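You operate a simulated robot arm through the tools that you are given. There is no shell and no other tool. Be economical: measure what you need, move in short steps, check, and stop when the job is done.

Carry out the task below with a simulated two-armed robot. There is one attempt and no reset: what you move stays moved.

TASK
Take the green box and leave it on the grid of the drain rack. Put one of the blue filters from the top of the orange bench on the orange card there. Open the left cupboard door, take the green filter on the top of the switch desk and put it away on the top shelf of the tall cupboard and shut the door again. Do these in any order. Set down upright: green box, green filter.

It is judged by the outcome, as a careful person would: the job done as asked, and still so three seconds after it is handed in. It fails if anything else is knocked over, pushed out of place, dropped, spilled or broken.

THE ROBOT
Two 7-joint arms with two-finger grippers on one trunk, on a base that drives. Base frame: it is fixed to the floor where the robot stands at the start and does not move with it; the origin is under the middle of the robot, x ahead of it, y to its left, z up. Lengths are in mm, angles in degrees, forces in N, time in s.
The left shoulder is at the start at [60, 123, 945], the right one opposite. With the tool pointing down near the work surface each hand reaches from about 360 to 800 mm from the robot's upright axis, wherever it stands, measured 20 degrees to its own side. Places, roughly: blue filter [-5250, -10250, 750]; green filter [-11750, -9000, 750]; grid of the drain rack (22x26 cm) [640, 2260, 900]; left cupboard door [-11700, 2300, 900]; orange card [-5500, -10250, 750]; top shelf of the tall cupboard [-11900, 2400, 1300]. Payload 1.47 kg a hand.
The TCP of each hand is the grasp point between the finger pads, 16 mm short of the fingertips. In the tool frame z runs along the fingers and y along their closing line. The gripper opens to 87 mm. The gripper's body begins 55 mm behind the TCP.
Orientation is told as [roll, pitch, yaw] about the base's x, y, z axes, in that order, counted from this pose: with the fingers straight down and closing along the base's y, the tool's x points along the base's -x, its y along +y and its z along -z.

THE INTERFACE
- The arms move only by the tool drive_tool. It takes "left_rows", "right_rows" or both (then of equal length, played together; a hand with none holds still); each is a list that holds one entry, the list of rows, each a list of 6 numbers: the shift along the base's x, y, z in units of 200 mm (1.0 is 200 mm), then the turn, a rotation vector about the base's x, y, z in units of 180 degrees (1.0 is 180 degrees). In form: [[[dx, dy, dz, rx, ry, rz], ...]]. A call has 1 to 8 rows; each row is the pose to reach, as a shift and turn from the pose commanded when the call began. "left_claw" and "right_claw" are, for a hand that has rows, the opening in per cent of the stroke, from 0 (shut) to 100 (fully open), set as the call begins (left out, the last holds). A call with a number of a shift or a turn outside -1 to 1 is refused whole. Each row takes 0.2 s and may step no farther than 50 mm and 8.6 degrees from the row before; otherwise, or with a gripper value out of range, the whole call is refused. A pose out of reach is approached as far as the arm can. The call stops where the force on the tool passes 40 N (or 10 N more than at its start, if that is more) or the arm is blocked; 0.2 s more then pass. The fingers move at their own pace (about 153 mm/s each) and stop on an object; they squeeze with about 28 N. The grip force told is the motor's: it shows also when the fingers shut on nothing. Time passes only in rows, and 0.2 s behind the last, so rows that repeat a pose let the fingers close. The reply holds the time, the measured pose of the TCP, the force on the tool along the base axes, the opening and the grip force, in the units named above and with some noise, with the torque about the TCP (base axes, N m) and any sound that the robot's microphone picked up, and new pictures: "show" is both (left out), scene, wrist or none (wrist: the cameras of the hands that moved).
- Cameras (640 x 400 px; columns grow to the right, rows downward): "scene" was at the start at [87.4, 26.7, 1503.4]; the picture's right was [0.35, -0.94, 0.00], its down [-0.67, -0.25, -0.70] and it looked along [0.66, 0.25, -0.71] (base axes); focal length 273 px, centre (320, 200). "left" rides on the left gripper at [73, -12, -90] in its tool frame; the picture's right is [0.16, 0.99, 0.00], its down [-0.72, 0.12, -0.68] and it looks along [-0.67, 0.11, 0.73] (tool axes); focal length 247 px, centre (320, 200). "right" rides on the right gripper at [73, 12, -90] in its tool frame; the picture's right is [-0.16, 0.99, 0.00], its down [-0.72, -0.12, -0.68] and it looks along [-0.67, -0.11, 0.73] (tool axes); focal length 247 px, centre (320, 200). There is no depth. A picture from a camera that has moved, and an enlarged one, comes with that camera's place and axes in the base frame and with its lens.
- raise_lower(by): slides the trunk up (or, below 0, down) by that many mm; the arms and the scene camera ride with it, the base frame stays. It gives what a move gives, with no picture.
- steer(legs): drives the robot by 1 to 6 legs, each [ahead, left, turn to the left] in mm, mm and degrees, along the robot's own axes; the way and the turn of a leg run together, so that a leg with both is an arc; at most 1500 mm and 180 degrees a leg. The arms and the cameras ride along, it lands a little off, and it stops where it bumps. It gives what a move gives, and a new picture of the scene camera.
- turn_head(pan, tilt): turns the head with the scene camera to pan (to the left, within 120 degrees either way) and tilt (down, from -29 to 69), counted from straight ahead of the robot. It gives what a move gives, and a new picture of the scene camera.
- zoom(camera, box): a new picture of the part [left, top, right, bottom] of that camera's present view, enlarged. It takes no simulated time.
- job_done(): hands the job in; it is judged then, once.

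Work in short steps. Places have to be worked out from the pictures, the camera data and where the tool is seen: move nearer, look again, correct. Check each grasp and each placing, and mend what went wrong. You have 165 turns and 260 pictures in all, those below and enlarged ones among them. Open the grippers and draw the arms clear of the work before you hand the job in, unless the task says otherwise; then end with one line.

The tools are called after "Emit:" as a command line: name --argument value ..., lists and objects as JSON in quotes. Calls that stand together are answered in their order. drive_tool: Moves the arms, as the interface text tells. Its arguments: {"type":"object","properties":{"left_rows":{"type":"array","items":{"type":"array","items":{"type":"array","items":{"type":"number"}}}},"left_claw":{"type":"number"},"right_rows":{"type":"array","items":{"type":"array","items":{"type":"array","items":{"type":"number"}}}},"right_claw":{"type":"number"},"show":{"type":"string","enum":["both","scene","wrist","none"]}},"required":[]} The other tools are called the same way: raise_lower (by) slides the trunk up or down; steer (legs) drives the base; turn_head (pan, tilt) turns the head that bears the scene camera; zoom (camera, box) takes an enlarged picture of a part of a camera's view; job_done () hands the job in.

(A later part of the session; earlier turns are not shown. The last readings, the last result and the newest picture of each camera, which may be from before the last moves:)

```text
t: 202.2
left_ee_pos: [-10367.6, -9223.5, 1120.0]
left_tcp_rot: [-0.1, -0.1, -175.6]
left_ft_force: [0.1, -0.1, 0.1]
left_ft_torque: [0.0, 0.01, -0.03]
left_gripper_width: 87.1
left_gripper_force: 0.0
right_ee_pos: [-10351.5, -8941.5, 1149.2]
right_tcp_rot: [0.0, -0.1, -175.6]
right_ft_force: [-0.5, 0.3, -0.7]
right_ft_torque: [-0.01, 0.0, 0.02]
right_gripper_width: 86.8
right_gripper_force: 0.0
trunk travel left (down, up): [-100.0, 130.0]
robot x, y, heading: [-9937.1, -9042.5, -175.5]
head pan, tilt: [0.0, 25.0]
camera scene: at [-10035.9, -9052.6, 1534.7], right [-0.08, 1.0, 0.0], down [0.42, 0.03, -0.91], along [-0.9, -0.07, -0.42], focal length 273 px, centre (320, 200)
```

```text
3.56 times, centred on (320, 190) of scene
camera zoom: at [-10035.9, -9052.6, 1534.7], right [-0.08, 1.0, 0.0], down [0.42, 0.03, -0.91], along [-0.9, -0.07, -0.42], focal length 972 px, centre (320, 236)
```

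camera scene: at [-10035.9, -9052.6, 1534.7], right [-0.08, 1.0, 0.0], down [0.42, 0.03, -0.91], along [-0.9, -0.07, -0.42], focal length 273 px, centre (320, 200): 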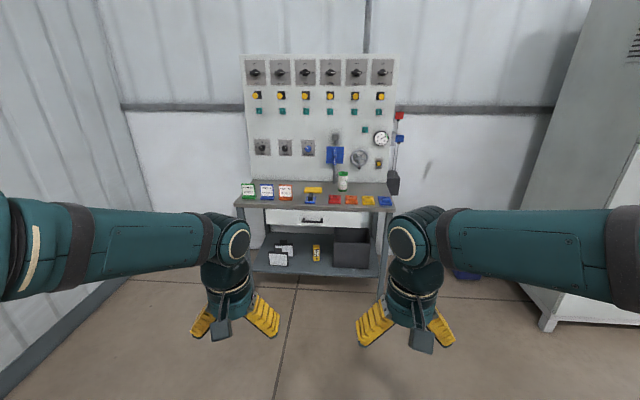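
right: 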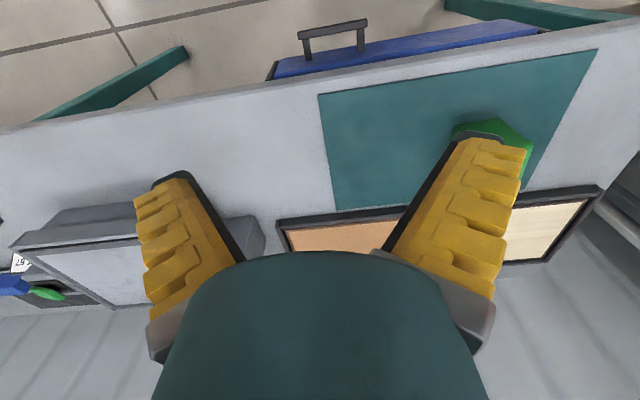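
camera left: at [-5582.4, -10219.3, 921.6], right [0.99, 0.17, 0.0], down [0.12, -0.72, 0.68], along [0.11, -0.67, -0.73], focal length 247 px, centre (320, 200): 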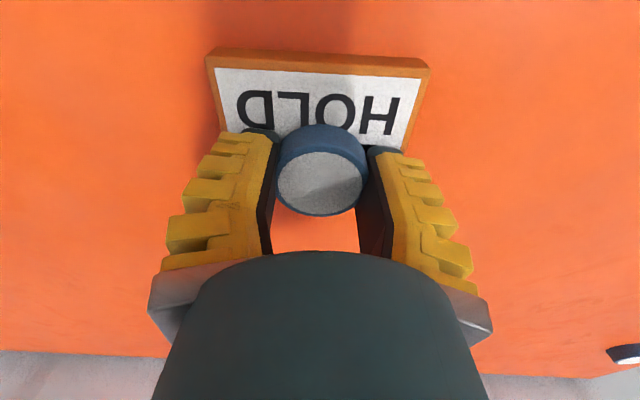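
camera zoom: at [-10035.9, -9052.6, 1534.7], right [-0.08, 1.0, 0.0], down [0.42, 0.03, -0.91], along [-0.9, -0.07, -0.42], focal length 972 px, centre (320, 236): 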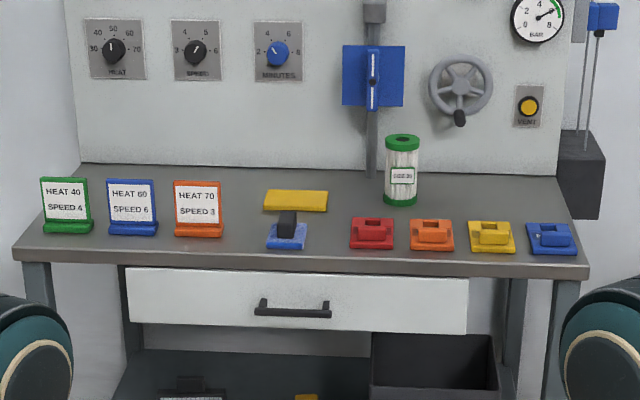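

The green filter is the green-capped cartridge at ≈[-11765, -9030], ~70 mm wide and ~145 tall. I straighten, strafe left a bit, and approach so the right hand can take it.

Emit:
steer --legs '[[0, 100, -4.5], [850, 0, 0]]'

Emit:
turn_head --pan -10 --tilt 35

```text
t: 207.9
left_ee_pos: [-11235.0, -9282.9, 1119.4]
left_tcp_rot: [-0.1, -0.1, 180.0]
left_ft_force: [-0.5, -0.2, 0.5]
left_ft_torque: [-0.02, -0.04, 0.02]
left_gripper_width: 87.2
left_gripper_force: 0.0
right_ee_pos: [-11196.7, -9002.4, 1149.7]
right_tcp_rot: [-0.1, 0.0, 179.7]
right_ft_force: [-0.5, -0.1, -0.9]
right_ft_torque: [0.0, -0.01, 0.04]
right_gripper_width: 86.9
right_gripper_force: 0.2
trunk travel left (down, up): [-100.0, 130.0]
robot x, y, heading: [-10787.1, -9137.9, 180.0]
head pan, tilt: [0.0, 25.0]
camera scene: at [-10890.5, -9139.4, 1534.6], right [0.0, 1.0, 0.0], down [0.42, 0.0, -0.91], along [-0.91, 0.0, -0.42], focal length 273 px, centre (320, 200)
```

scene: 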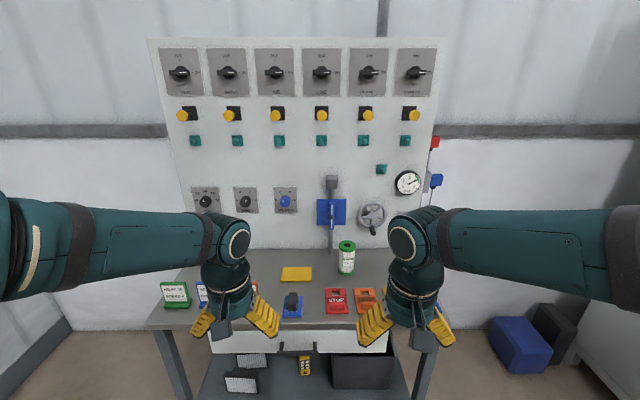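

```text
t: 208.6
left_ee_pos: [-11234.6, -9282.4, 1120.2]
left_tcp_rot: [-0.2, -0.2, 179.8]
left_ft_force: [0.4, 0.1, 0.7]
left_ft_torque: [0.01, -0.02, -0.03]
left_gripper_width: 87.2
left_gripper_force: 0.1
right_ee_pos: [-11194.8, -9004.1, 1149.4]
right_tcp_rot: [0.0, 0.0, 179.7]
right_ft_force: [0.9, -0.3, -0.6]
right_ft_torque: [0.02, 0.0, 0.02]
right_gripper_width: 87.0
right_gripper_force: 0.0
trunk travel left (down, up): [-100.0, 130.0]
robot x, y, heading: [-10790.6, -9137.2, 179.6]
head pan, tilt: [-10.0, 35.0]
camera scene: at [-10884.4, -9124.2, 1518.9], right [0.18, 0.98, 0.0], down [0.56, -0.1, -0.82], along [-0.81, 0.15, -0.57], focal length 273 px, centre (320, 200)
```

scene: 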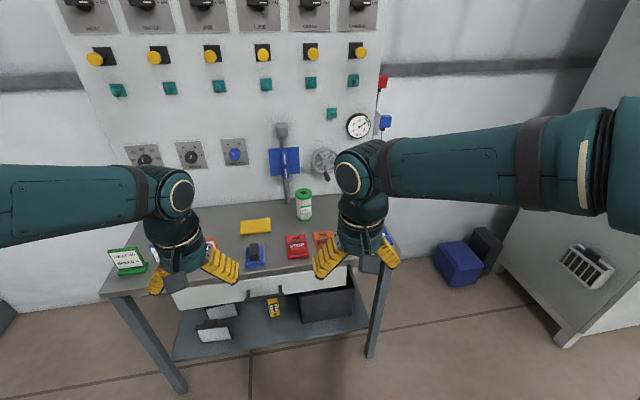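

Triangulated: filter base at ≈[-11790, -9029, 791], top z≈938. I drive 240 mm nearer, then tilt the right hand 50° forward for a slanted grasp.

Emit:
steer --legs '[[240, 0, 0]]'

Emit:
drive_tool --right_rows '[[[0, 0, 0, 0, 0.046, 0], [0, 0, 0, 0, 0.092, 0], [0, 0, 0, 0, 0.138, 0], [0, 0, 0, 0, 0.184, 0], [0, 0, 0, 0, 0.23, 0], [0, 0, 0, 0, 0.276, 0], [0, 0, 0, 0, 0.276, 0]]]'

```text
t: 210.4
left_ee_pos: [-11471.0, -9280.7, 1120.2]
left_tcp_rot: [-0.1, 0.0, 179.9]
left_ft_force: [-0.8, 0.0, -0.3]
left_ft_torque: [0.02, -0.02, -0.03]
left_gripper_width: 86.7
left_gripper_force: 0.1
right_ee_pos: [-11432.0, -9001.4, 1148.0]
right_tcp_rot: [-0.1, -0.1, 179.8]
right_ft_force: [0.2, -0.3, -0.2]
right_ft_torque: [-0.05, -0.06, -0.03]
right_gripper_width: 87.0
right_gripper_force: 0.1
trunk travel left (down, up): [-100.0, 130.0]
robot x, y, heading: [-11026.2, -9137.3, 179.9]
head pan, tilt: [-10.0, 35.0]
camera scene: at [-11120.7, -9123.4, 1518.8], right [0.18, 0.98, 0.0], down [0.57, -0.1, -0.82], along [-0.81, 0.14, -0.57], focal length 273 px, centre (320, 200)
```

scene: 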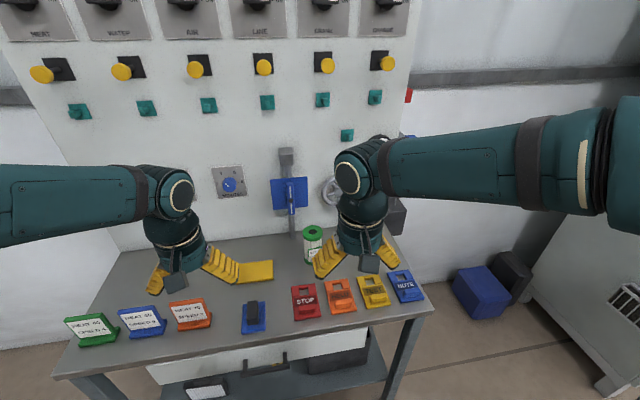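

```text
t: 212.0
left_ee_pos: [-11469.1, -9281.7, 1120.5]
left_tcp_rot: [-0.1, -0.1, 180.0]
left_ft_force: [-0.1, 0.3, -0.7]
left_ft_torque: [0.0, 0.02, -0.02]
left_gripper_width: 87.1
left_gripper_force: 0.1
right_ee_pos: [-11434.4, -9002.7, 1152.2]
right_tcp_rot: [0.3, -49.7, 179.8]
right_ft_force: [-0.3, 0.2, 1.0]
right_ft_torque: [-0.03, -0.03, -0.02]
right_gripper_width: 86.8
right_gripper_force: 0.0
right hand out of reach, approached as far as the arm can: row 6, 7
trunk travel left (down, up): [-100.0, 130.0]
robot x, y, heading: [-11026.3, -9137.7, 179.8]
head pan, tilt: [-10.0, 35.0]
camera scene: at [-11119.5, -9123.3, 1518.9], right [0.18, 0.98, 0.0], down [0.56, -0.1, -0.82], along [-0.81, 0.14, -0.57], focal length 273 px, centre (320, 200)
camera right: at [-11320.2, -9015.4, 1154.6], right [-0.1, -0.99, 0.12], down [0.05, 0.12, 0.99], along [-0.99, 0.11, 0.04], focal length 247 px, centre (320, 200)
```

scene: 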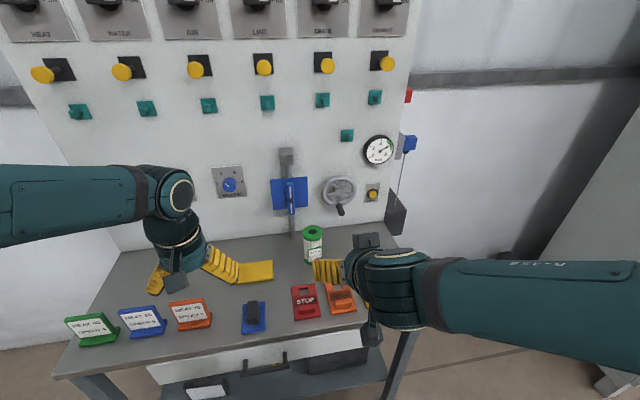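
right: 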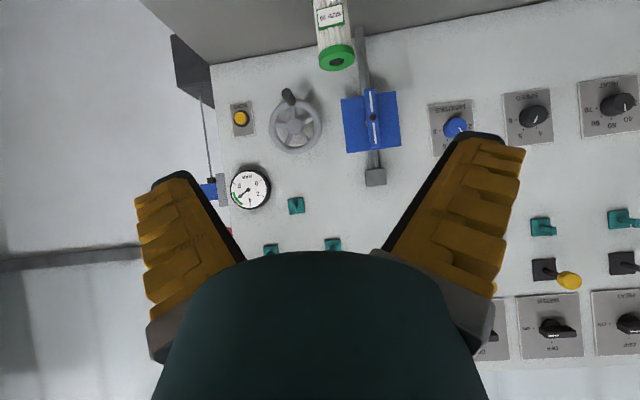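

Filter axis estimate [-11772, -9030], top z≈935. I move the right hand to a pre-grasp point along the slanted approach line.

Emit:
drive_tool --right_rows '[[[-0.19, -0.02, -0.1, 0, 0, 0], [-0.38, -0.05, -0.2, 0, 0, 0], [-0.57, -0.07, -0.3, 0, 0, 0], [-0.76, -0.1, -0.4, 0, 0, 0], [-0.93, -0.13, -0.5, 0, 0, 0], [-1.0, -0.13, -0.65, 0, 0, 0], [-1.0, -0.13, -0.65, 0, 0, 0]]]'

Emit:
zoom --camera "scene" --box '[250, 200, 410, 300]'

```text
t: 213.6
left_ee_pos: [-11469.3, -9281.5, 1120.5]
left_tcp_rot: [-0.1, -0.2, 180.0]
left_ft_force: [0.0, -0.7, -0.1]
left_ft_torque: [0.01, -0.03, 0.0]
left_gripper_width: 87.0
left_gripper_force: 0.0
right_ee_pos: [-11634.0, -9028.5, 1019.9]
right_tcp_rot: [0.4, -49.7, 179.7]
right_ft_force: [-1.2, 0.2, -0.9]
right_ft_torque: [-0.01, -0.02, -0.01]
right_gripper_width: 86.9
right_gripper_force: 0.0
trunk travel left (down, up): [-100.0, 130.0]
robot x, y, heading: [-11028.1, -9136.2, 179.8]
head pan, tilt: [-10.0, 35.0]
camera scene: at [-11119.0, -9123.6, 1519.0], right [0.18, 0.98, 0.0], down [0.56, -0.1, -0.82], along [-0.81, 0.14, -0.57], focal length 273 px, centre (320, 200)
camera right: at [-11520.5, -9040.6, 1021.7], right [-0.1, -0.99, 0.12], down [0.05, 0.12, 0.99], along [-0.99, 0.11, 0.04], focal length 247 px, centre (320, 200)
```

scene: 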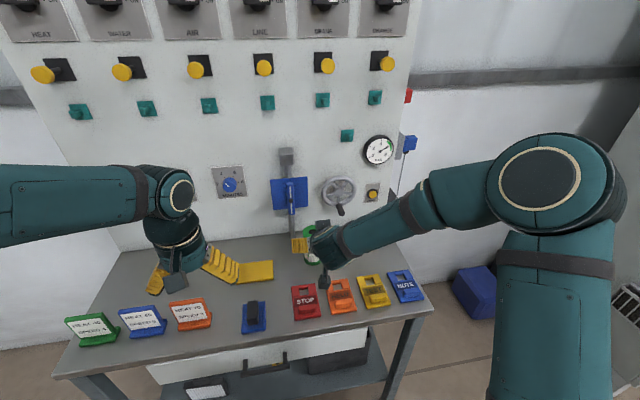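
right: 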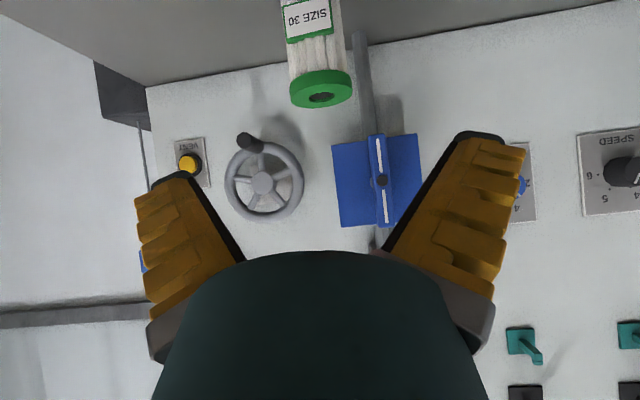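

```text
4.00 times, centred on (330, 250) of scene
camera zoom: at [-11119.0, -9123.6, 1519.0], right [0.18, 0.98, 0.0], down [0.56, -0.1, -0.82], along [-0.81, 0.14, -0.57], focal length 1093 px, centre (280, 0)
```

zoom: 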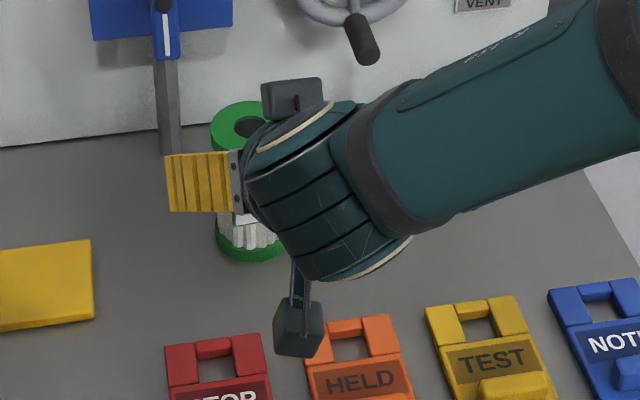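

The cap appears ≈56–60 mm wide; the axis is between x=-11745 and -11775. I go partway down the approach line and re-measure.

Emit:
drive_tool --right_rows '[[[-0.12, 0, -0.12, 0, 0, 0], [-0.24, 0, -0.24, 0, 0, 0], [-0.33, 0, -0.33, 0, 0, 0], [-0.33, 0, -0.33, 0, 0, 0]]]' --show "wrist"

Emit:
zoom --camera "scene" --box '[250, 200, 410, 300]'

```text
t: 214.6
left_ee_pos: [-11469.5, -9281.8, 1120.9]
left_tcp_rot: [-0.1, -0.1, 180.0]
left_ft_force: [-0.3, -0.5, -1.2]
left_ft_torque: [-0.03, -0.03, 0.01]
left_gripper_width: 86.9
left_gripper_force: 0.1
right_ee_pos: [-11700.3, -9028.3, 953.6]
right_tcp_rot: [0.2, -49.7, 179.7]
right_ft_force: [0.8, -1.3, 0.3]
right_ft_torque: [0.01, -0.03, 0.0]
right_gripper_width: 87.0
right_gripper_force: 0.0
trunk travel left (down, up): [-100.0, 130.0]
robot x, y, heading: [-11025.1, -9138.3, 179.9]
head pan, tilt: [-10.0, 35.0]
camera right: at [-11587.8, -9040.5, 955.8], right [-0.1, -0.99, 0.12], down [0.05, 0.12, 0.99], along [-0.99, 0.11, 0.04], focal length 247 px, centre (320, 200)
```

right: 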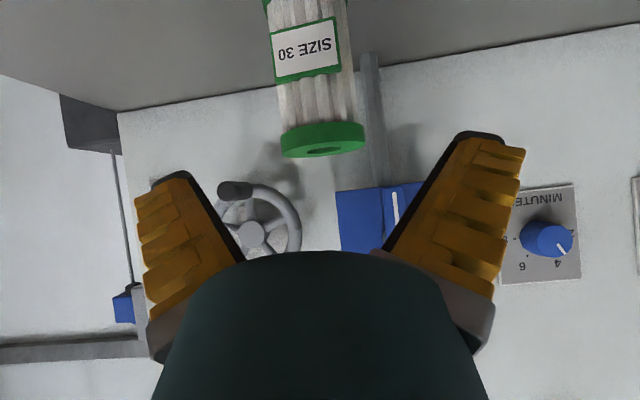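

```text
4.00 times, centred on (330, 250) of scene
camera zoom: at [-11119.0, -9123.5, 1519.0], right [0.18, 0.98, 0.0], down [0.56, -0.1, -0.82], along [-0.81, 0.14, -0.57], focal length 1093 px, centre (280, 0)
```

zoom: 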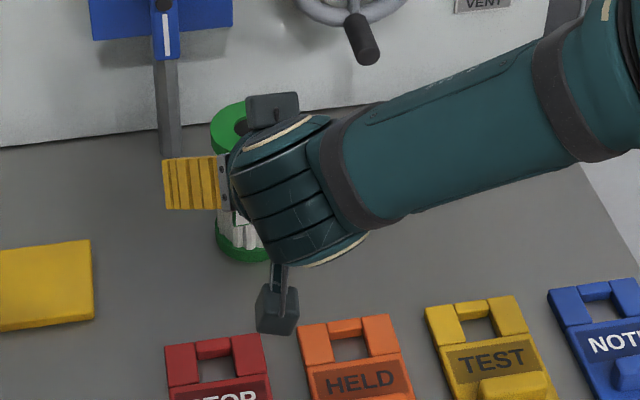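

Scale change between views puts the axis at x≈-11775, top ≈928, diameter ≈63. I continue in by 50 mm/-42 mm and check.

Emit:
drive_tool --right_rows '[[[-0.08, 0, -0.07, 0, 0, 0], [-0.16, 0, -0.14, 0, 0, 0], [-0.25, 0, -0.21, 0, 0, 0], [-0.25, 0, -0.21, 0, 0, 0]]]' --show "wrist"

Emit:
zoom --camera "scene" --box '[250, 200, 410, 300]'

```text
t: 215.6
left_ee_pos: [-11469.6, -9282.2, 1121.0]
left_tcp_rot: [-0.2, -0.2, 180.1]
left_ft_force: [-0.3, -0.8, -0.2]
left_ft_torque: [-0.01, -0.01, -0.02]
left_gripper_width: 86.9
left_gripper_force: 0.0
right_ee_pos: [-11750.7, -9030.6, 914.1]
right_tcp_rot: [0.2, -49.6, 179.7]
right_ft_force: [-0.4, -0.4, 0.2]
right_ft_torque: [-0.01, 0.0, 0.01]
right_gripper_width: 86.8
right_gripper_force: 0.1
trunk travel left (down, up): [-100.0, 130.0]
robot x, y, heading: [-11026.9, -9136.4, 179.8]
head pan, tilt: [-10.0, 35.0]
camera right: at [-11636.2, -9041.5, 915.3], right [-0.1, -0.99, 0.12], down [0.05, 0.12, 0.99], along [-0.99, 0.11, 0.04], focal length 247 px, centre (320, 200)
```

right: 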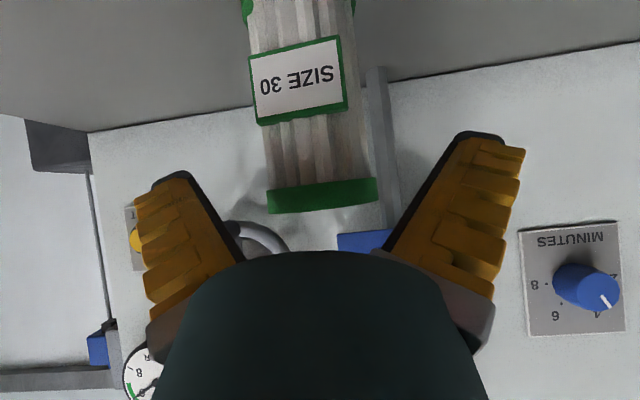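

```text
4.00 times, centred on (330, 250) of scene
camera zoom: at [-11119.1, -9123.4, 1518.9], right [0.18, 0.98, 0.0], down [0.56, -0.1, -0.82], along [-0.81, 0.14, -0.57], focal length 1093 px, centre (280, 0)
```

zoom: 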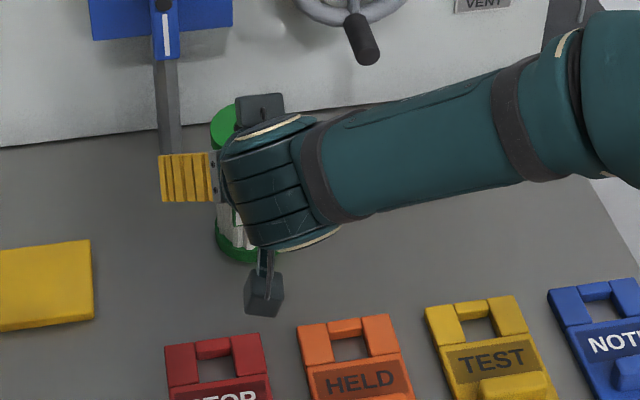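

Axis at x≈-11783, top ≈925, y≈-9027. I advance the last 26 mm and close.

Emit:
drive_tool --right_rows '[[[-0.05, 0.01, -0.04, 0, 0, 0], [-0.1, 0.015, -0.08, 0, 0, 0], [-0.135, 0.015, -0.1, 0, 0, 0], [-0.135, 0.015, -0.1, 0, 0, 0]]]' --show "none"

Emit:
drive_tool --right_rows '[[[0, 0, 0, 0, 0, 0], [0, 0, 0, 0, 0, 0], [0, 0, 0, 0, 0, 0]]]' --right_claw 0

```text
t: 216.6
left_ee_pos: [-11469.7, -9281.7, 1120.0]
left_tcp_rot: [0.0, -0.2, 180.0]
left_ft_force: [0.2, 0.0, -0.5]
left_ft_torque: [-0.02, 0.0, -0.02]
left_gripper_width: 87.1
left_gripper_force: 0.1
right_ee_pos: [-11776.9, -9026.8, 894.4]
right_tcp_rot: [0.2, -49.7, 179.7]
right_ft_force: [0.1, -0.8, 0.2]
right_ft_torque: [-0.05, 0.0, 0.03]
right_gripper_width: 87.0
right_gripper_force: 0.1
trunk travel left (down, up): [-100.0, 130.0]
robot x, y, heading: [-11023.3, -9138.0, 179.7]
head pan, tilt: [-10.0, 35.0]
```

```text
t: 217.4
left_ee_pos: [-11469.9, -9282.5, 1119.7]
left_tcp_rot: [-0.2, -0.1, 179.9]
left_ft_force: [-0.5, -0.4, -0.3]
left_ft_torque: [-0.01, 0.0, 0.0]
left_gripper_width: 87.0
left_gripper_force: 0.0
right_ee_pos: [-11777.1, -9025.6, 895.1]
right_tcp_rot: [0.3, -49.7, 179.7]
right_ft_force: [-0.1, 0.1, -0.8]
right_ft_torque: [-0.09, 0.08, 0.01]
right_gripper_width: 61.2
right_gripper_force: 28.6
trunk travel left (down, up): [-100.0, 130.0]
robot x, y, heading: [-11026.2, -9139.8, 179.8]
head pan, tilt: [-10.0, 35.0]
camera scene: at [-11119.6, -9123.4, 1518.9], right [0.18, 0.98, 0.0], down [0.56, -0.1, -0.82], along [-0.81, 0.14, -0.57], focal length 273 px, centre (320, 200)
camera right: at [-11662.9, -9037.9, 895.6], right [-0.1, -0.99, 0.12], down [0.05, 0.12, 0.99], along [-0.99, 0.11, 0.04], focal length 247 px, centre (320, 200)
```

scene: 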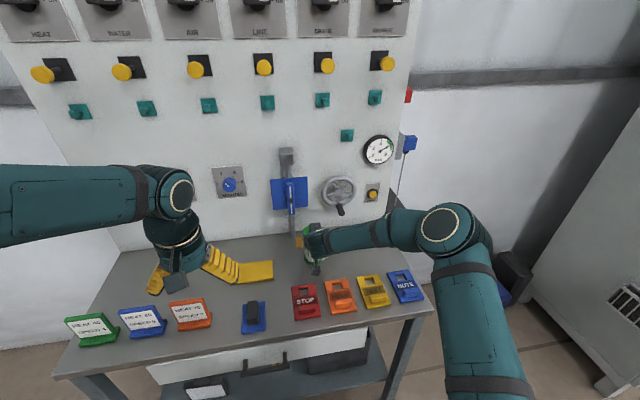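
right: 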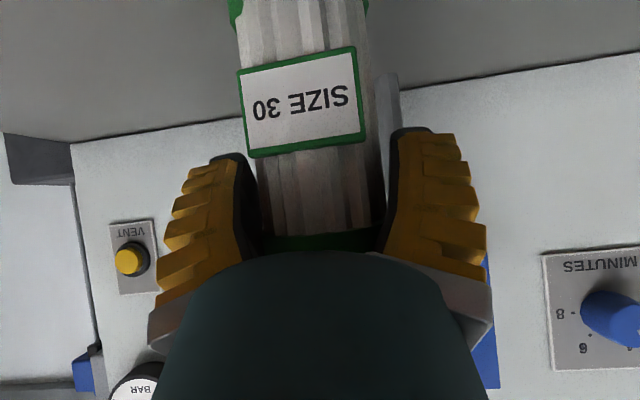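

The grip reads 61 mm with 28 N around the filter's upper end. I lift straight up and check.

Emit:
drive_tool --right_rows '[[[0, 0, 0.05, 0, 0, 0], [0, 0, 0.15, 0, 0, 0], [0, 0, 0.35, 0, 0, 0], [0, 0, 0.55, 0, 0, 0], [0, 0, 0.75, 0, 0, 0], [0, 0, 0.75, 0, 0, 0]]]'

```text
t: 218.8
left_ee_pos: [-11471.2, -9282.1, 1120.7]
left_tcp_rot: [-0.1, 0.0, 179.9]
left_ft_force: [-0.3, -0.5, 0.9]
left_ft_torque: [0.01, 0.0, 0.0]
left_gripper_width: 87.0
left_gripper_force: 0.1
right_ee_pos: [-11776.8, -9026.7, 1041.7]
right_tcp_rot: [0.4, -49.6, 179.7]
right_ft_force: [-0.3, -0.1, -3.1]
right_ft_torque: [0.0, -0.02, 0.01]
right_gripper_width: 61.3
right_gripper_force: 27.8
trunk travel left (down, up): [-100.0, 130.0]
robot x, y, heading: [-11024.2, -9138.6, 179.6]
head pan, tilt: [-10.0, 35.0]
camera scene: at [-11120.4, -9123.0, 1518.8], right [0.18, 0.98, 0.0], down [0.57, -0.1, -0.82], along [-0.81, 0.14, -0.57], focal length 273 px, centre (320, 200)
camera right: at [-11662.9, -9038.0, 1044.1], right [-0.1, -0.99, 0.12], down [0.05, 0.12, 0.99], along [-0.99, 0.11, 0.04], focal length 247 px, centre (320, 200)
```

scene: 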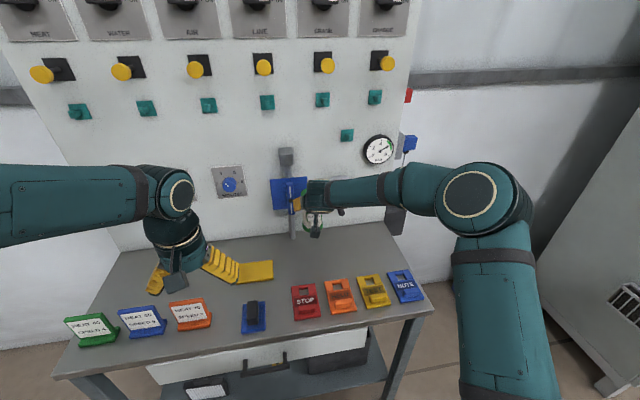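
right: 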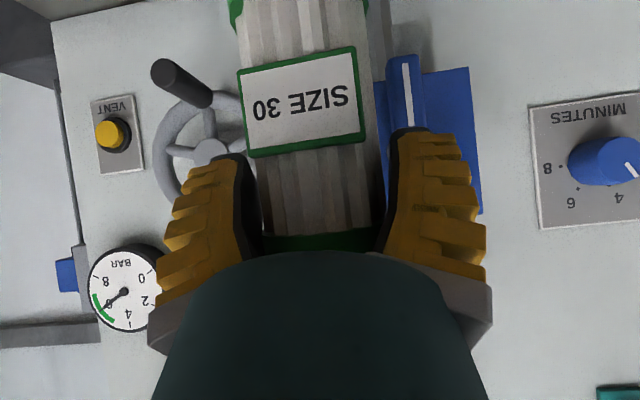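

The filter is held firmly, level, its bottom 104 mm below the TCP. I draw the arm back and then back off from the desk.

Emit:
drive_tool --right_rows '[[[0.2, 0, 0.05, 0, 0, 0], [0.4, 0, 0.1, 0, 0, 0], [0.6, 0, 0.15, 0, 0, 0], [0.8, 0, 0.2, 0, 0, 0], [1.0, 0, 0.25, 0, 0, 0]]]' --show "none"

Emit:
drive_tool --right_rows '[[[0.2, 0, 0.1, 0, 0, 0], [0.4, 0, 0.2, 0, 0, 0], [0.5, 0, 0.25, 0, 0, 0]]]' --show "none"

Emit:
steer --legs '[[-500, 0, 0]]'

Emit:
turn_head --pan -90 --tilt 12

```text
t: 220.0
left_ee_pos: [-11469.0, -9281.4, 1120.9]
left_tcp_rot: [-0.1, -0.2, 179.9]
left_ft_force: [0.1, 1.0, -0.2]
left_ft_torque: [-0.03, -0.01, -0.01]
left_gripper_width: 87.2
left_gripper_force: 0.1
right_ee_pos: [-11578.3, -9025.5, 1091.1]
right_tcp_rot: [0.2, -49.8, 179.8]
right_ft_force: [0.3, 0.4, -2.7]
right_ft_torque: [0.03, 0.01, 0.01]
right_gripper_width: 61.3
right_gripper_force: 28.3
trunk travel left (down, up): [-100.0, 130.0]
robot x, y, heading: [-11024.8, -9137.3, 179.8]
head pan, tilt: [-10.0, 35.0]
```

```text
t: 220.8
left_ee_pos: [-11469.1, -9281.5, 1120.1]
left_tcp_rot: [-0.2, -0.1, 180.1]
left_ft_force: [-0.2, -0.1, -0.6]
left_ft_torque: [-0.03, 0.01, 0.0]
left_gripper_width: 86.7
left_gripper_force: 0.1
right_ee_pos: [-11476.8, -9026.4, 1142.9]
right_tcp_rot: [0.2, -49.6, 179.8]
right_ft_force: [-0.4, -0.3, -2.1]
right_ft_torque: [0.02, -0.01, -0.03]
right_gripper_width: 61.1
right_gripper_force: 27.5
trunk travel left (down, up): [-100.0, 130.0]
robot x, y, heading: [-11028.3, -9136.8, 180.1]
head pan, tilt: [-10.0, 35.0]
```

```text
t: 223.8
left_ee_pos: [-10962.5, -9284.9, 1119.1]
left_tcp_rot: [0.0, 0.0, -179.4]
left_ft_force: [-0.5, -0.6, 0.3]
left_ft_torque: [-0.03, 0.01, 0.0]
left_gripper_width: 87.2
left_gripper_force: 0.1
right_ee_pos: [-10972.8, -9029.7, 1141.4]
right_tcp_rot: [0.3, -49.7, -179.8]
right_ft_force: [0.3, -0.7, -2.0]
right_ft_torque: [0.03, -0.02, -0.01]
right_gripper_width: 61.2
right_gripper_force: 28.6
trunk travel left (down, up): [-100.0, 130.0]
robot x, y, heading: [-10522.3, -9133.8, -180.0]
head pan, tilt: [-10.0, 35.0]
camera scene: at [-10613.8, -9123.7, 1518.9], right [0.17, 0.99, 0.0], down [0.56, -0.1, -0.82], along [-0.81, 0.14, -0.57], focal length 273 px, centre (320, 200)
```

scene: 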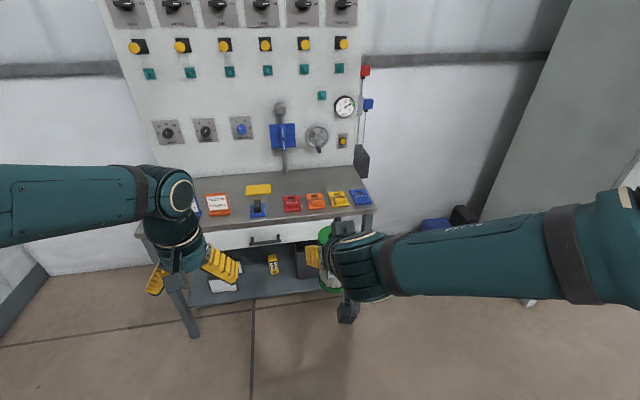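

```text
t: 225.3
left_ee_pos: [-10965.4, -9284.8, 1119.8]
left_tcp_rot: [0.0, -0.1, -179.4]
left_ft_force: [-0.3, 0.2, 0.7]
left_ft_torque: [0.02, 0.02, -0.06]
left_gripper_width: 87.2
left_gripper_force: 0.2
right_ee_pos: [-10972.4, -9030.0, 1142.6]
right_tcp_rot: [0.4, -49.7, -179.8]
right_ft_force: [-0.8, -0.3, -2.2]
right_ft_torque: [-0.01, -0.05, -0.03]
right_gripper_width: 60.9
right_gripper_force: 27.6
trunk travel left (down, up): [-100.0, 130.0]
robot x, y, heading: [-10516.8, -9135.2, -179.8]
head pan, tilt: [-90.0, 12.0]
camera scene: at [-10528.3, -9045.3, 1555.7], right [1.0, 0.01, 0.0], down [0.0, -0.21, -0.98], along [-0.01, 0.98, -0.21], focal length 273 px, centre (320, 200)
```

scene: 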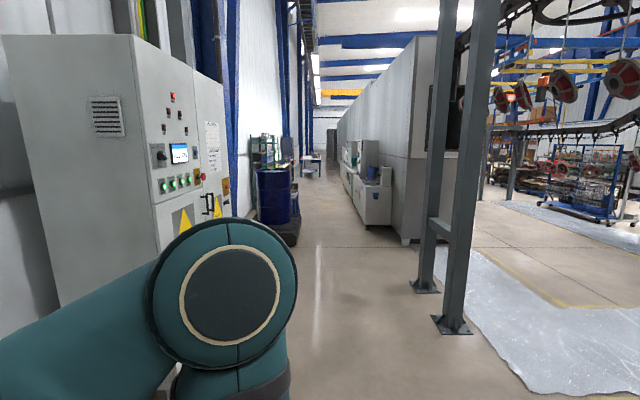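

There's a corridor to +y between the drum (x≈-10920) and machine (x≈-9760). I turn right to face it, centre on x≈-10340, and go part way.

Emit:
steer --legs '[[0, 0, -89], [0, -170, 0], [1500, 0, 0]]'

Emit:
turn_head --pan 0 --tilt 15

```text
t: 238.1
left_ee_pos: [-10632.7, -7192.9, 1120.7]
left_tcp_rot: [-0.1, -0.1, 94.3]
left_ft_force: [-0.5, -0.2, 0.5]
left_ft_torque: [0.0, -0.02, 0.01]
left_gripper_width: 86.9
left_gripper_force: 0.0
right_ee_pos: [-10379.7, -7164.8, 1143.0]
right_tcp_rot: [0.3, -49.7, 94.1]
right_ft_force: [0.4, 0.9, -2.7]
right_ft_torque: [0.0, 0.03, 0.0]
right_gripper_width: 59.6
right_gripper_force: 28.3
trunk travel left (down, up): [-100.0, 130.0]
robot x, y, heading: [-10454.4, -7627.0, 94.1]
head pan, tilt: [-90.0, 12.0]
camera scene: at [-10359.9, -7610.3, 1555.8], right [0.07, -1.0, 0.0], down [-0.21, -0.02, -0.98], along [0.98, 0.07, -0.21], focal length 273 px, centre (320, 200)
```

scene: 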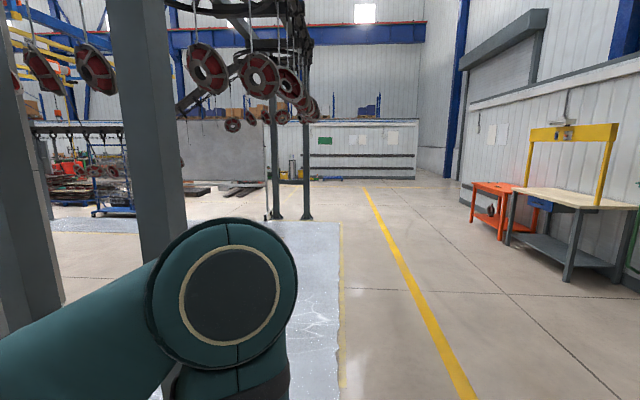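

```text
t: 239.8
left_ee_pos: [-10632.7, -7192.6, 1120.2]
left_tcp_rot: [-0.1, -0.1, 94.3]
left_ft_force: [0.2, -0.3, -0.1]
left_ft_torque: [-0.04, 0.04, -0.01]
left_gripper_width: 86.7
left_gripper_force: 0.1
right_ee_pos: [-10378.9, -7166.0, 1142.6]
right_tcp_rot: [0.4, -49.6, 94.0]
right_ft_force: [-0.7, 0.3, -2.3]
right_ft_torque: [-0.05, -0.04, 0.0]
right_gripper_width: 59.6
right_gripper_force: 28.1
trunk travel left (down, up): [-100.0, 130.0]
robot x, y, heading: [-10453.1, -7622.8, 94.3]
head pan, tilt: [0.0, 15.0]
camera scene: at [-10459.7, -7524.3, 1550.9], right [1.0, 0.07, 0.0], down [0.02, -0.26, -0.97], along [-0.07, 0.96, -0.26], focal length 273 px, centre (320, 200)
```

scene: 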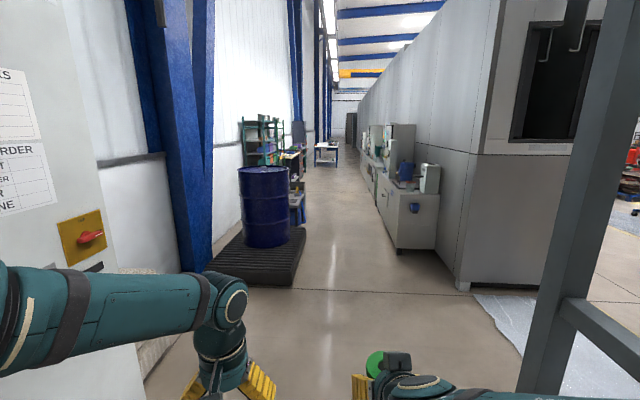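

Corridor centre is x≈-10290. I straighten to 90°, shift right, and drive on.

Emit:
steer --legs '[[0, -140, -4.2], [1500, 0, 0], [1500, 0, 0]]'

```text
t: 255.7
left_ee_pos: [-10439.0, -4184.0, 1120.8]
left_tcp_rot: [-0.1, -0.2, 89.6]
left_ft_force: [-0.3, 1.0, -0.2]
left_ft_torque: [0.0, 0.02, 0.01]
left_gripper_width: 86.9
left_gripper_force: 0.0
right_ee_pos: [-10183.4, -4178.1, 1142.9]
right_tcp_rot: [0.3, -49.8, 89.3]
right_ft_force: [-0.6, -0.5, -2.4]
right_ft_torque: [-0.04, 0.01, 0.0]
right_gripper_width: 59.2
right_gripper_force: 28.0
trunk travel left (down, up): [-100.0, 130.0]
robot x, y, heading: [-10296.3, -4635.1, 89.4]
head pan, tilt: [0.0, 15.0]
camera scene: at [-10294.6, -4529.1, 1550.8], right [1.0, -0.01, 0.0], down [0.0, -0.26, -0.97], along [0.01, 0.97, -0.26], focal length 273 px, centre (320, 200)
```

scene: 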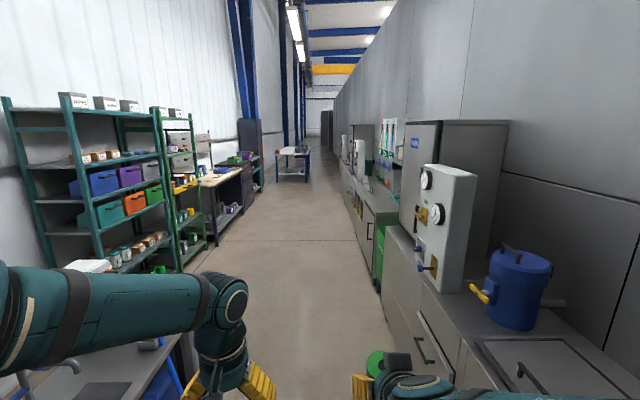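

The tall dark cupboard shows ahead at ≈[-11680, 2250]. The aisle centre remains ≈-10250; I drive on 3×1500.

Emit:
steer --legs '[[1500, 0, 0], [1500, 0, 0]]'

```text
t: 270.2
left_ee_pos: [-10331.6, -1174.5, 1120.1]
left_tcp_rot: [-0.2, -0.1, 87.2]
left_ft_force: [0.6, -0.6, 0.1]
left_ft_torque: [0.01, -0.03, 0.02]
left_gripper_width: 86.8
left_gripper_force: 0.1
right_ee_pos: [-10077.1, -1180.2, 1142.1]
right_tcp_rot: [0.4, -49.8, 87.1]
right_ft_force: [0.2, 0.0, -1.8]
right_ft_torque: [-0.05, 0.01, 0.0]
right_gripper_width: 58.8
right_gripper_force: 28.0
trunk travel left (down, up): [-100.0, 130.0]
robot x, y, heading: [-10207.3, -1622.3, 87.1]
head pan, tilt: [0.0, 15.0]
camera scene: at [-10201.7, -1525.5, 1550.8], right [1.0, -0.05, 0.0], down [-0.01, -0.26, -0.97], along [0.05, 0.96, -0.26], focal length 273 px, centre (320, 200)
```

scene: 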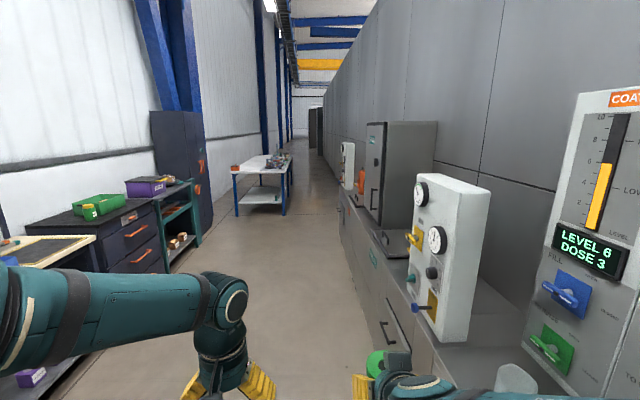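

The cupboard faces the aisle, with orange handles. I straighten, then drive ahead to y≈700 and check the held filter.

Emit:
steer --legs '[[0, 120, 3], [1500, 0, 0], [900, 0, 0]]'

Emit:
turn_head --pan 50 --tilt 15

Emit:
zoom --camera "right" --box '[0, 0, 640, 400]'

```text
t: 283.2
left_ee_pos: [-10452.0, 1208.7, 1120.2]
left_tcp_rot: [-0.1, -0.1, 89.5]
left_ft_force: [-0.1, 0.5, -0.2]
left_ft_torque: [0.01, 0.01, 0.01]
left_gripper_width: 87.2
left_gripper_force: 0.1
right_ee_pos: [-10195.7, 1214.7, 1143.3]
right_tcp_rot: [0.3, -49.8, 89.2]
right_ft_force: [-0.5, -0.1, -2.0]
right_ft_torque: [-0.04, 0.0, -0.01]
right_gripper_width: 58.3
right_gripper_force: 27.6
trunk travel left (down, up): [-100.0, 130.0]
robot x, y, heading: [-10316.7, 763.8, 89.5]
head pan, tilt: [0.0, 15.0]
camera scene: at [-10306.8, 865.0, 1550.8], right [1.0, -0.01, 0.0], down [0.0, -0.26, -0.97], along [0.01, 0.97, -0.26], focal length 273 px, centre (320, 200)
```

scene: 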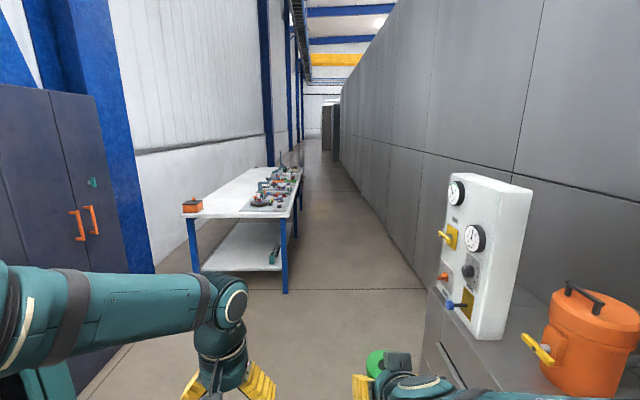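

```text
t: 284.4
left_ee_pos: [-10450.4, 1209.9, 1119.9]
left_tcp_rot: [0.0, -0.1, 89.5]
left_ft_force: [0.5, 0.3, -0.4]
left_ft_torque: [0.0, -0.01, 0.01]
left_gripper_width: 87.1
left_gripper_force: 0.0
right_ee_pos: [-10195.2, 1215.8, 1142.8]
right_tcp_rot: [0.3, -49.8, 89.2]
right_ft_force: [0.1, -0.3, -2.2]
right_ft_torque: [-0.04, 0.01, -0.01]
right_gripper_width: 57.7
right_gripper_force: 27.8
trunk travel left (down, up): [-100.0, 130.0]
robot x, y, heading: [-10310.4, 760.9, 89.6]
head pan, tilt: [50.0, 15.0]
camera scene: at [-10378.7, 832.0, 1550.9], right [0.65, 0.76, 0.0], down [0.2, -0.17, -0.97], along [-0.73, 0.63, -0.26], focal length 273 px, centre (320, 200)
```

scene: 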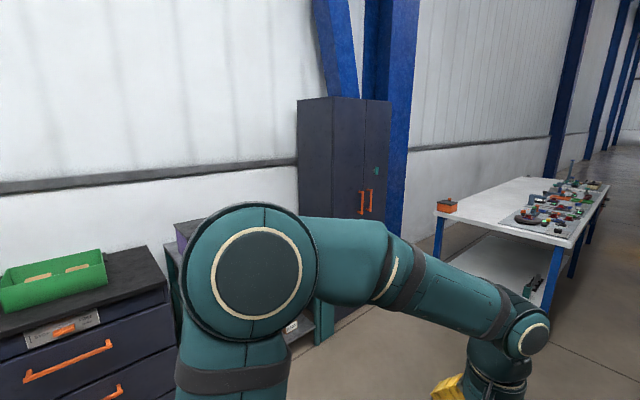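

```text
1.00 times, centred on (320, 200) of right (not enlarged: the box is as wide or as high as the picture)
camera zoom: at [-10209.6, 1099.8, 1144.6], right [-0.99, 0.11, 0.12], down [0.12, -0.05, 0.99], along [0.12, 0.99, 0.04], focal length 247 px, centre (320, 200)
```

zoom: 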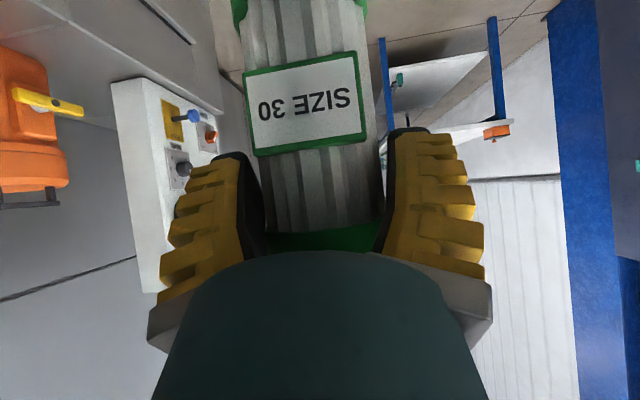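

The filter is still well held (a slight creep only). The cupboard front is at x≈-11680, y 2065–2740, handles near y≈2375/2420, z≈1000. I drive up, turn to face it, and strafe right.

Emit:
steer --legs '[[1000, 0, 0], [0, 0, 90], [250, 0, 0], [0, -660, 0]]'

Emit:
turn_head --pan 0 --tilt 22

```text
t: 300.7
left_ee_pos: [-10997.0, 2278.2, 1121.0]
left_tcp_rot: [-0.1, 0.0, 179.9]
left_ft_force: [0.0, 0.0, -0.5]
left_ft_torque: [0.02, 0.0, 0.01]
left_gripper_width: 86.6
left_gripper_force: 0.0
right_ee_pos: [-11005.0, 2533.9, 1142.4]
right_tcp_rot: [0.3, -49.7, 179.5]
right_ft_force: [0.2, -0.2, -2.1]
right_ft_torque: [0.01, -0.04, -0.02]
right_gripper_width: 57.0
right_gripper_force: 27.7
trunk travel left (down, up): [-100.0, 130.0]
robot x, y, heading: [-10549.7, 2416.2, 179.4]
head pan, tilt: [50.0, 15.0]
camera scene: at [-10620.3, 2349.2, 1550.9], right [-0.76, 0.65, 0.0], down [0.17, 0.2, -0.97], along [-0.63, -0.74, -0.26], focal length 273 px, centre (320, 200)
```

scene: 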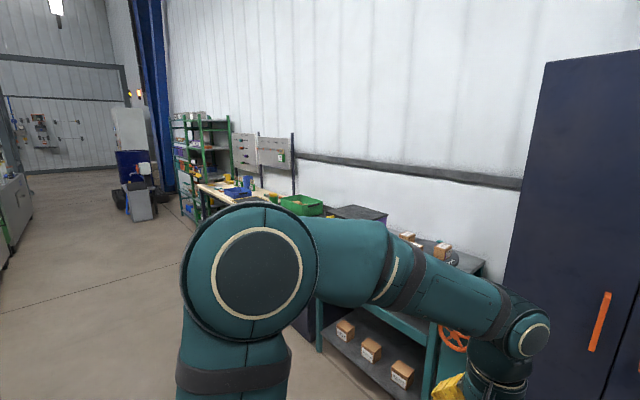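

```text
t: 301.8
left_ee_pos: [-10997.7, 2278.5, 1120.6]
left_tcp_rot: [-0.1, -0.1, 179.9]
left_ft_force: [-0.1, 0.1, -0.5]
left_ft_torque: [0.01, 0.0, -0.03]
left_gripper_width: 87.2
left_gripper_force: 0.1
right_ee_pos: [-11003.7, 2533.6, 1143.4]
right_tcp_rot: [0.2, -49.6, 179.5]
right_ft_force: [-0.4, -0.4, -1.9]
right_ft_torque: [0.02, -0.02, 0.02]
right_gripper_width: 57.0
right_gripper_force: 27.8
trunk travel left (down, up): [-100.0, 130.0]
robot x, y, heading: [-10549.4, 2421.0, 179.5]
head pan, tilt: [0.0, 22.0]
camera scene: at [-10652.6, 2420.8, 1539.5], right [0.01, 1.0, 0.0], down [0.37, 0.0, -0.93], along [-0.93, 0.01, -0.37], focal length 273 px, centre (320, 200)
```

scene: 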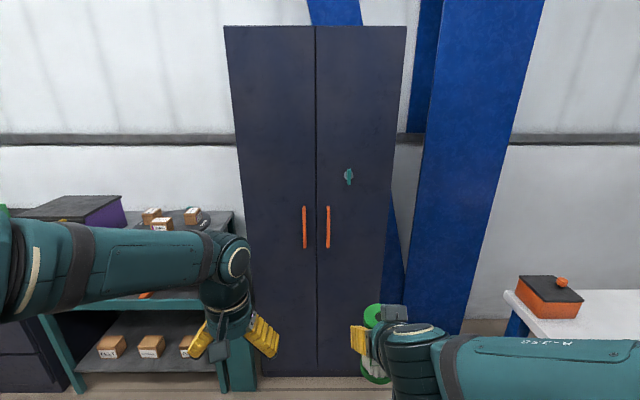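

I zoom on the handles and the teal thing on the right door.

Emit:
zoom --camera "scene" --box '[260, 150, 380, 260]'

Emit:
zoom --camera "right" --box '[0, 0, 640, 400]'

```text
3.64 times, centred on (320, 205) of scene
camera zoom: at [-10652.6, 2420.8, 1539.5], right [0.01, 1.0, 0.0], down [0.37, 0.0, -0.93], along [-0.93, 0.01, -0.37], focal length 994 px, centre (320, 182)
```

zoom: 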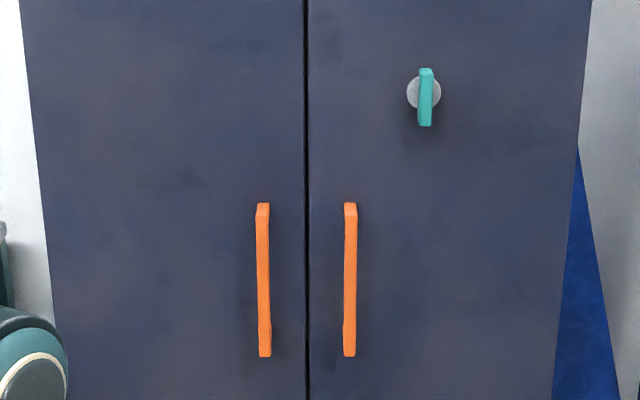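

```text
1.00 times, centred on (320, 200) of right (not enlarged: the box is as wide or as high as the picture)
camera zoom: at [-10890.0, 2521.8, 1144.6], right [-0.11, -0.99, 0.12], down [0.05, 0.12, 0.99], along [-0.99, 0.11, 0.04], focal length 247 px, centre (320, 200)
```

zoom: 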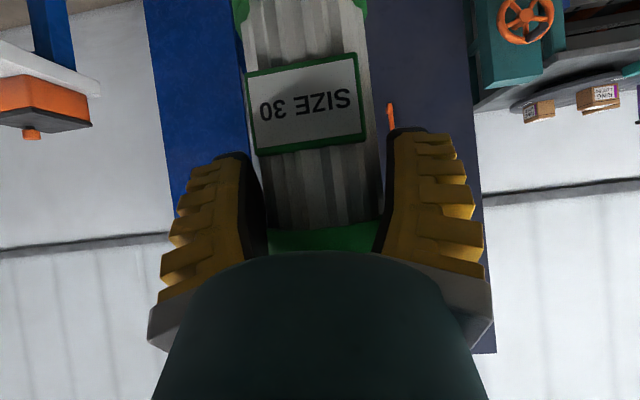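

Handles are plain vertical bars; the left one is at y≈2362, z 880–1083. I drive ahead 450 and strafe right slightly.

Emit:
steer --legs '[[440, -50, 0]]'

Emit:
drive_tool --left_rows '[[[-0.05, 0.02, -0.05, 0, 0.045, 0], [-0.1, 0.04, -0.1, 0, 0.09, 0], [-0.15, 0.06, -0.2, 0, 0.135, 0], [-0.2, 0.08, -0.3, 0, 0.18, 0], [-0.25, 0.1, -0.4, 0, 0.225, 0], [-0.3, 0.12, -0.5, 0, 0.27, 0], [-0.3, 0.14, -0.6, 0, 0.315, 0], [-0.3, 0.14, -0.6, 0, 0.36, 0]]]'

```text
t: 304.5
left_ee_pos: [-11441.8, 2338.0, 1119.8]
left_tcp_rot: [-0.1, -0.1, 179.2]
left_ft_force: [0.5, 0.5, 0.1]
left_ft_torque: [-0.01, -0.01, 0.01]
left_gripper_width: 87.0
left_gripper_force: 0.0
right_ee_pos: [-11445.2, 2592.3, 1142.2]
right_tcp_rot: [0.3, -49.7, 179.0]
right_ft_force: [0.1, 0.0, -1.8]
right_ft_torque: [0.0, -0.04, -0.02]
right_gripper_width: 56.6
right_gripper_force: 27.7
trunk travel left (down, up): [-100.0, 130.0]
robot x, y, heading: [-10995.1, 2482.4, 178.9]
head pan, tilt: [0.0, 22.0]
camera scene: at [-11095.7, 2477.0, 1539.4], right [0.02, 1.0, 0.0], down [0.38, -0.01, -0.93], along [-0.93, 0.01, -0.38], focal length 273 px, centre (320, 200)
```

scene: 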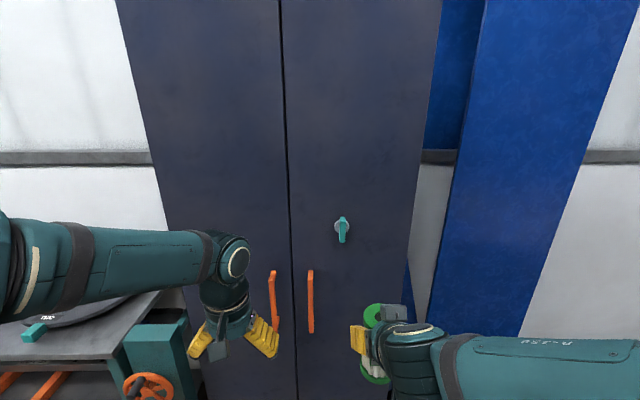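

```text
t: 306.3
left_ee_pos: [-11500.7, 2365.0, 1001.3]
left_tcp_rot: [1.2, -65.1, 178.5]
left_ft_force: [-0.3, -0.9, 0.5]
left_ft_torque: [-0.01, 0.0, -0.01]
left_gripper_width: 87.1
left_gripper_force: 0.1
right_ee_pos: [-11445.2, 2592.6, 1142.4]
right_tcp_rot: [0.3, -49.7, 179.0]
right_ft_force: [0.4, 0.5, -2.1]
right_ft_torque: [0.02, -0.06, 0.01]
right_gripper_width: 57.0
right_gripper_force: 27.9
trunk travel left (down, up): [-100.0, 130.0]
robot x, y, heading: [-10992.3, 2479.7, 179.0]
head pan, tilt: [0.0, 22.0]
camera scene: at [-11095.2, 2476.5, 1539.5], right [0.02, 1.0, 0.0], down [0.37, -0.01, -0.93], along [-0.93, 0.01, -0.37], focal length 273 px, centre (320, 200)
camera left: at [-11388.6, 2376.2, 972.0], right [0.06, -0.99, -0.13], down [0.31, -0.11, 0.94], along [-0.95, -0.1, 0.3], focal length 247 px, centre (320, 200)
```

scene: 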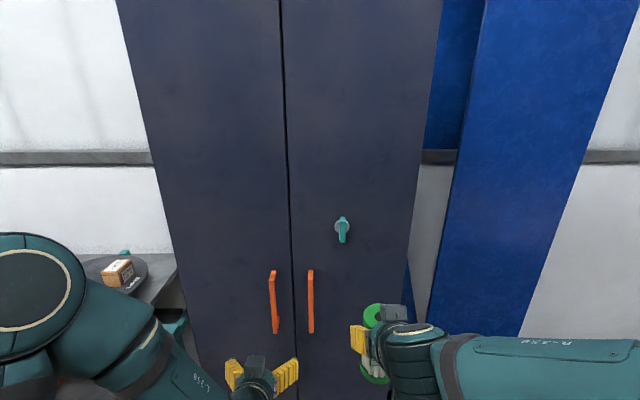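
left: 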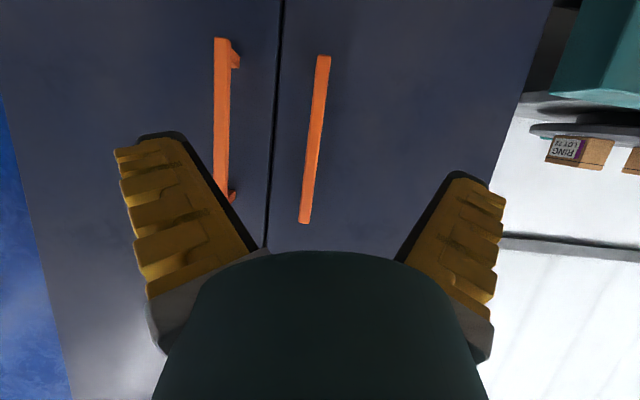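

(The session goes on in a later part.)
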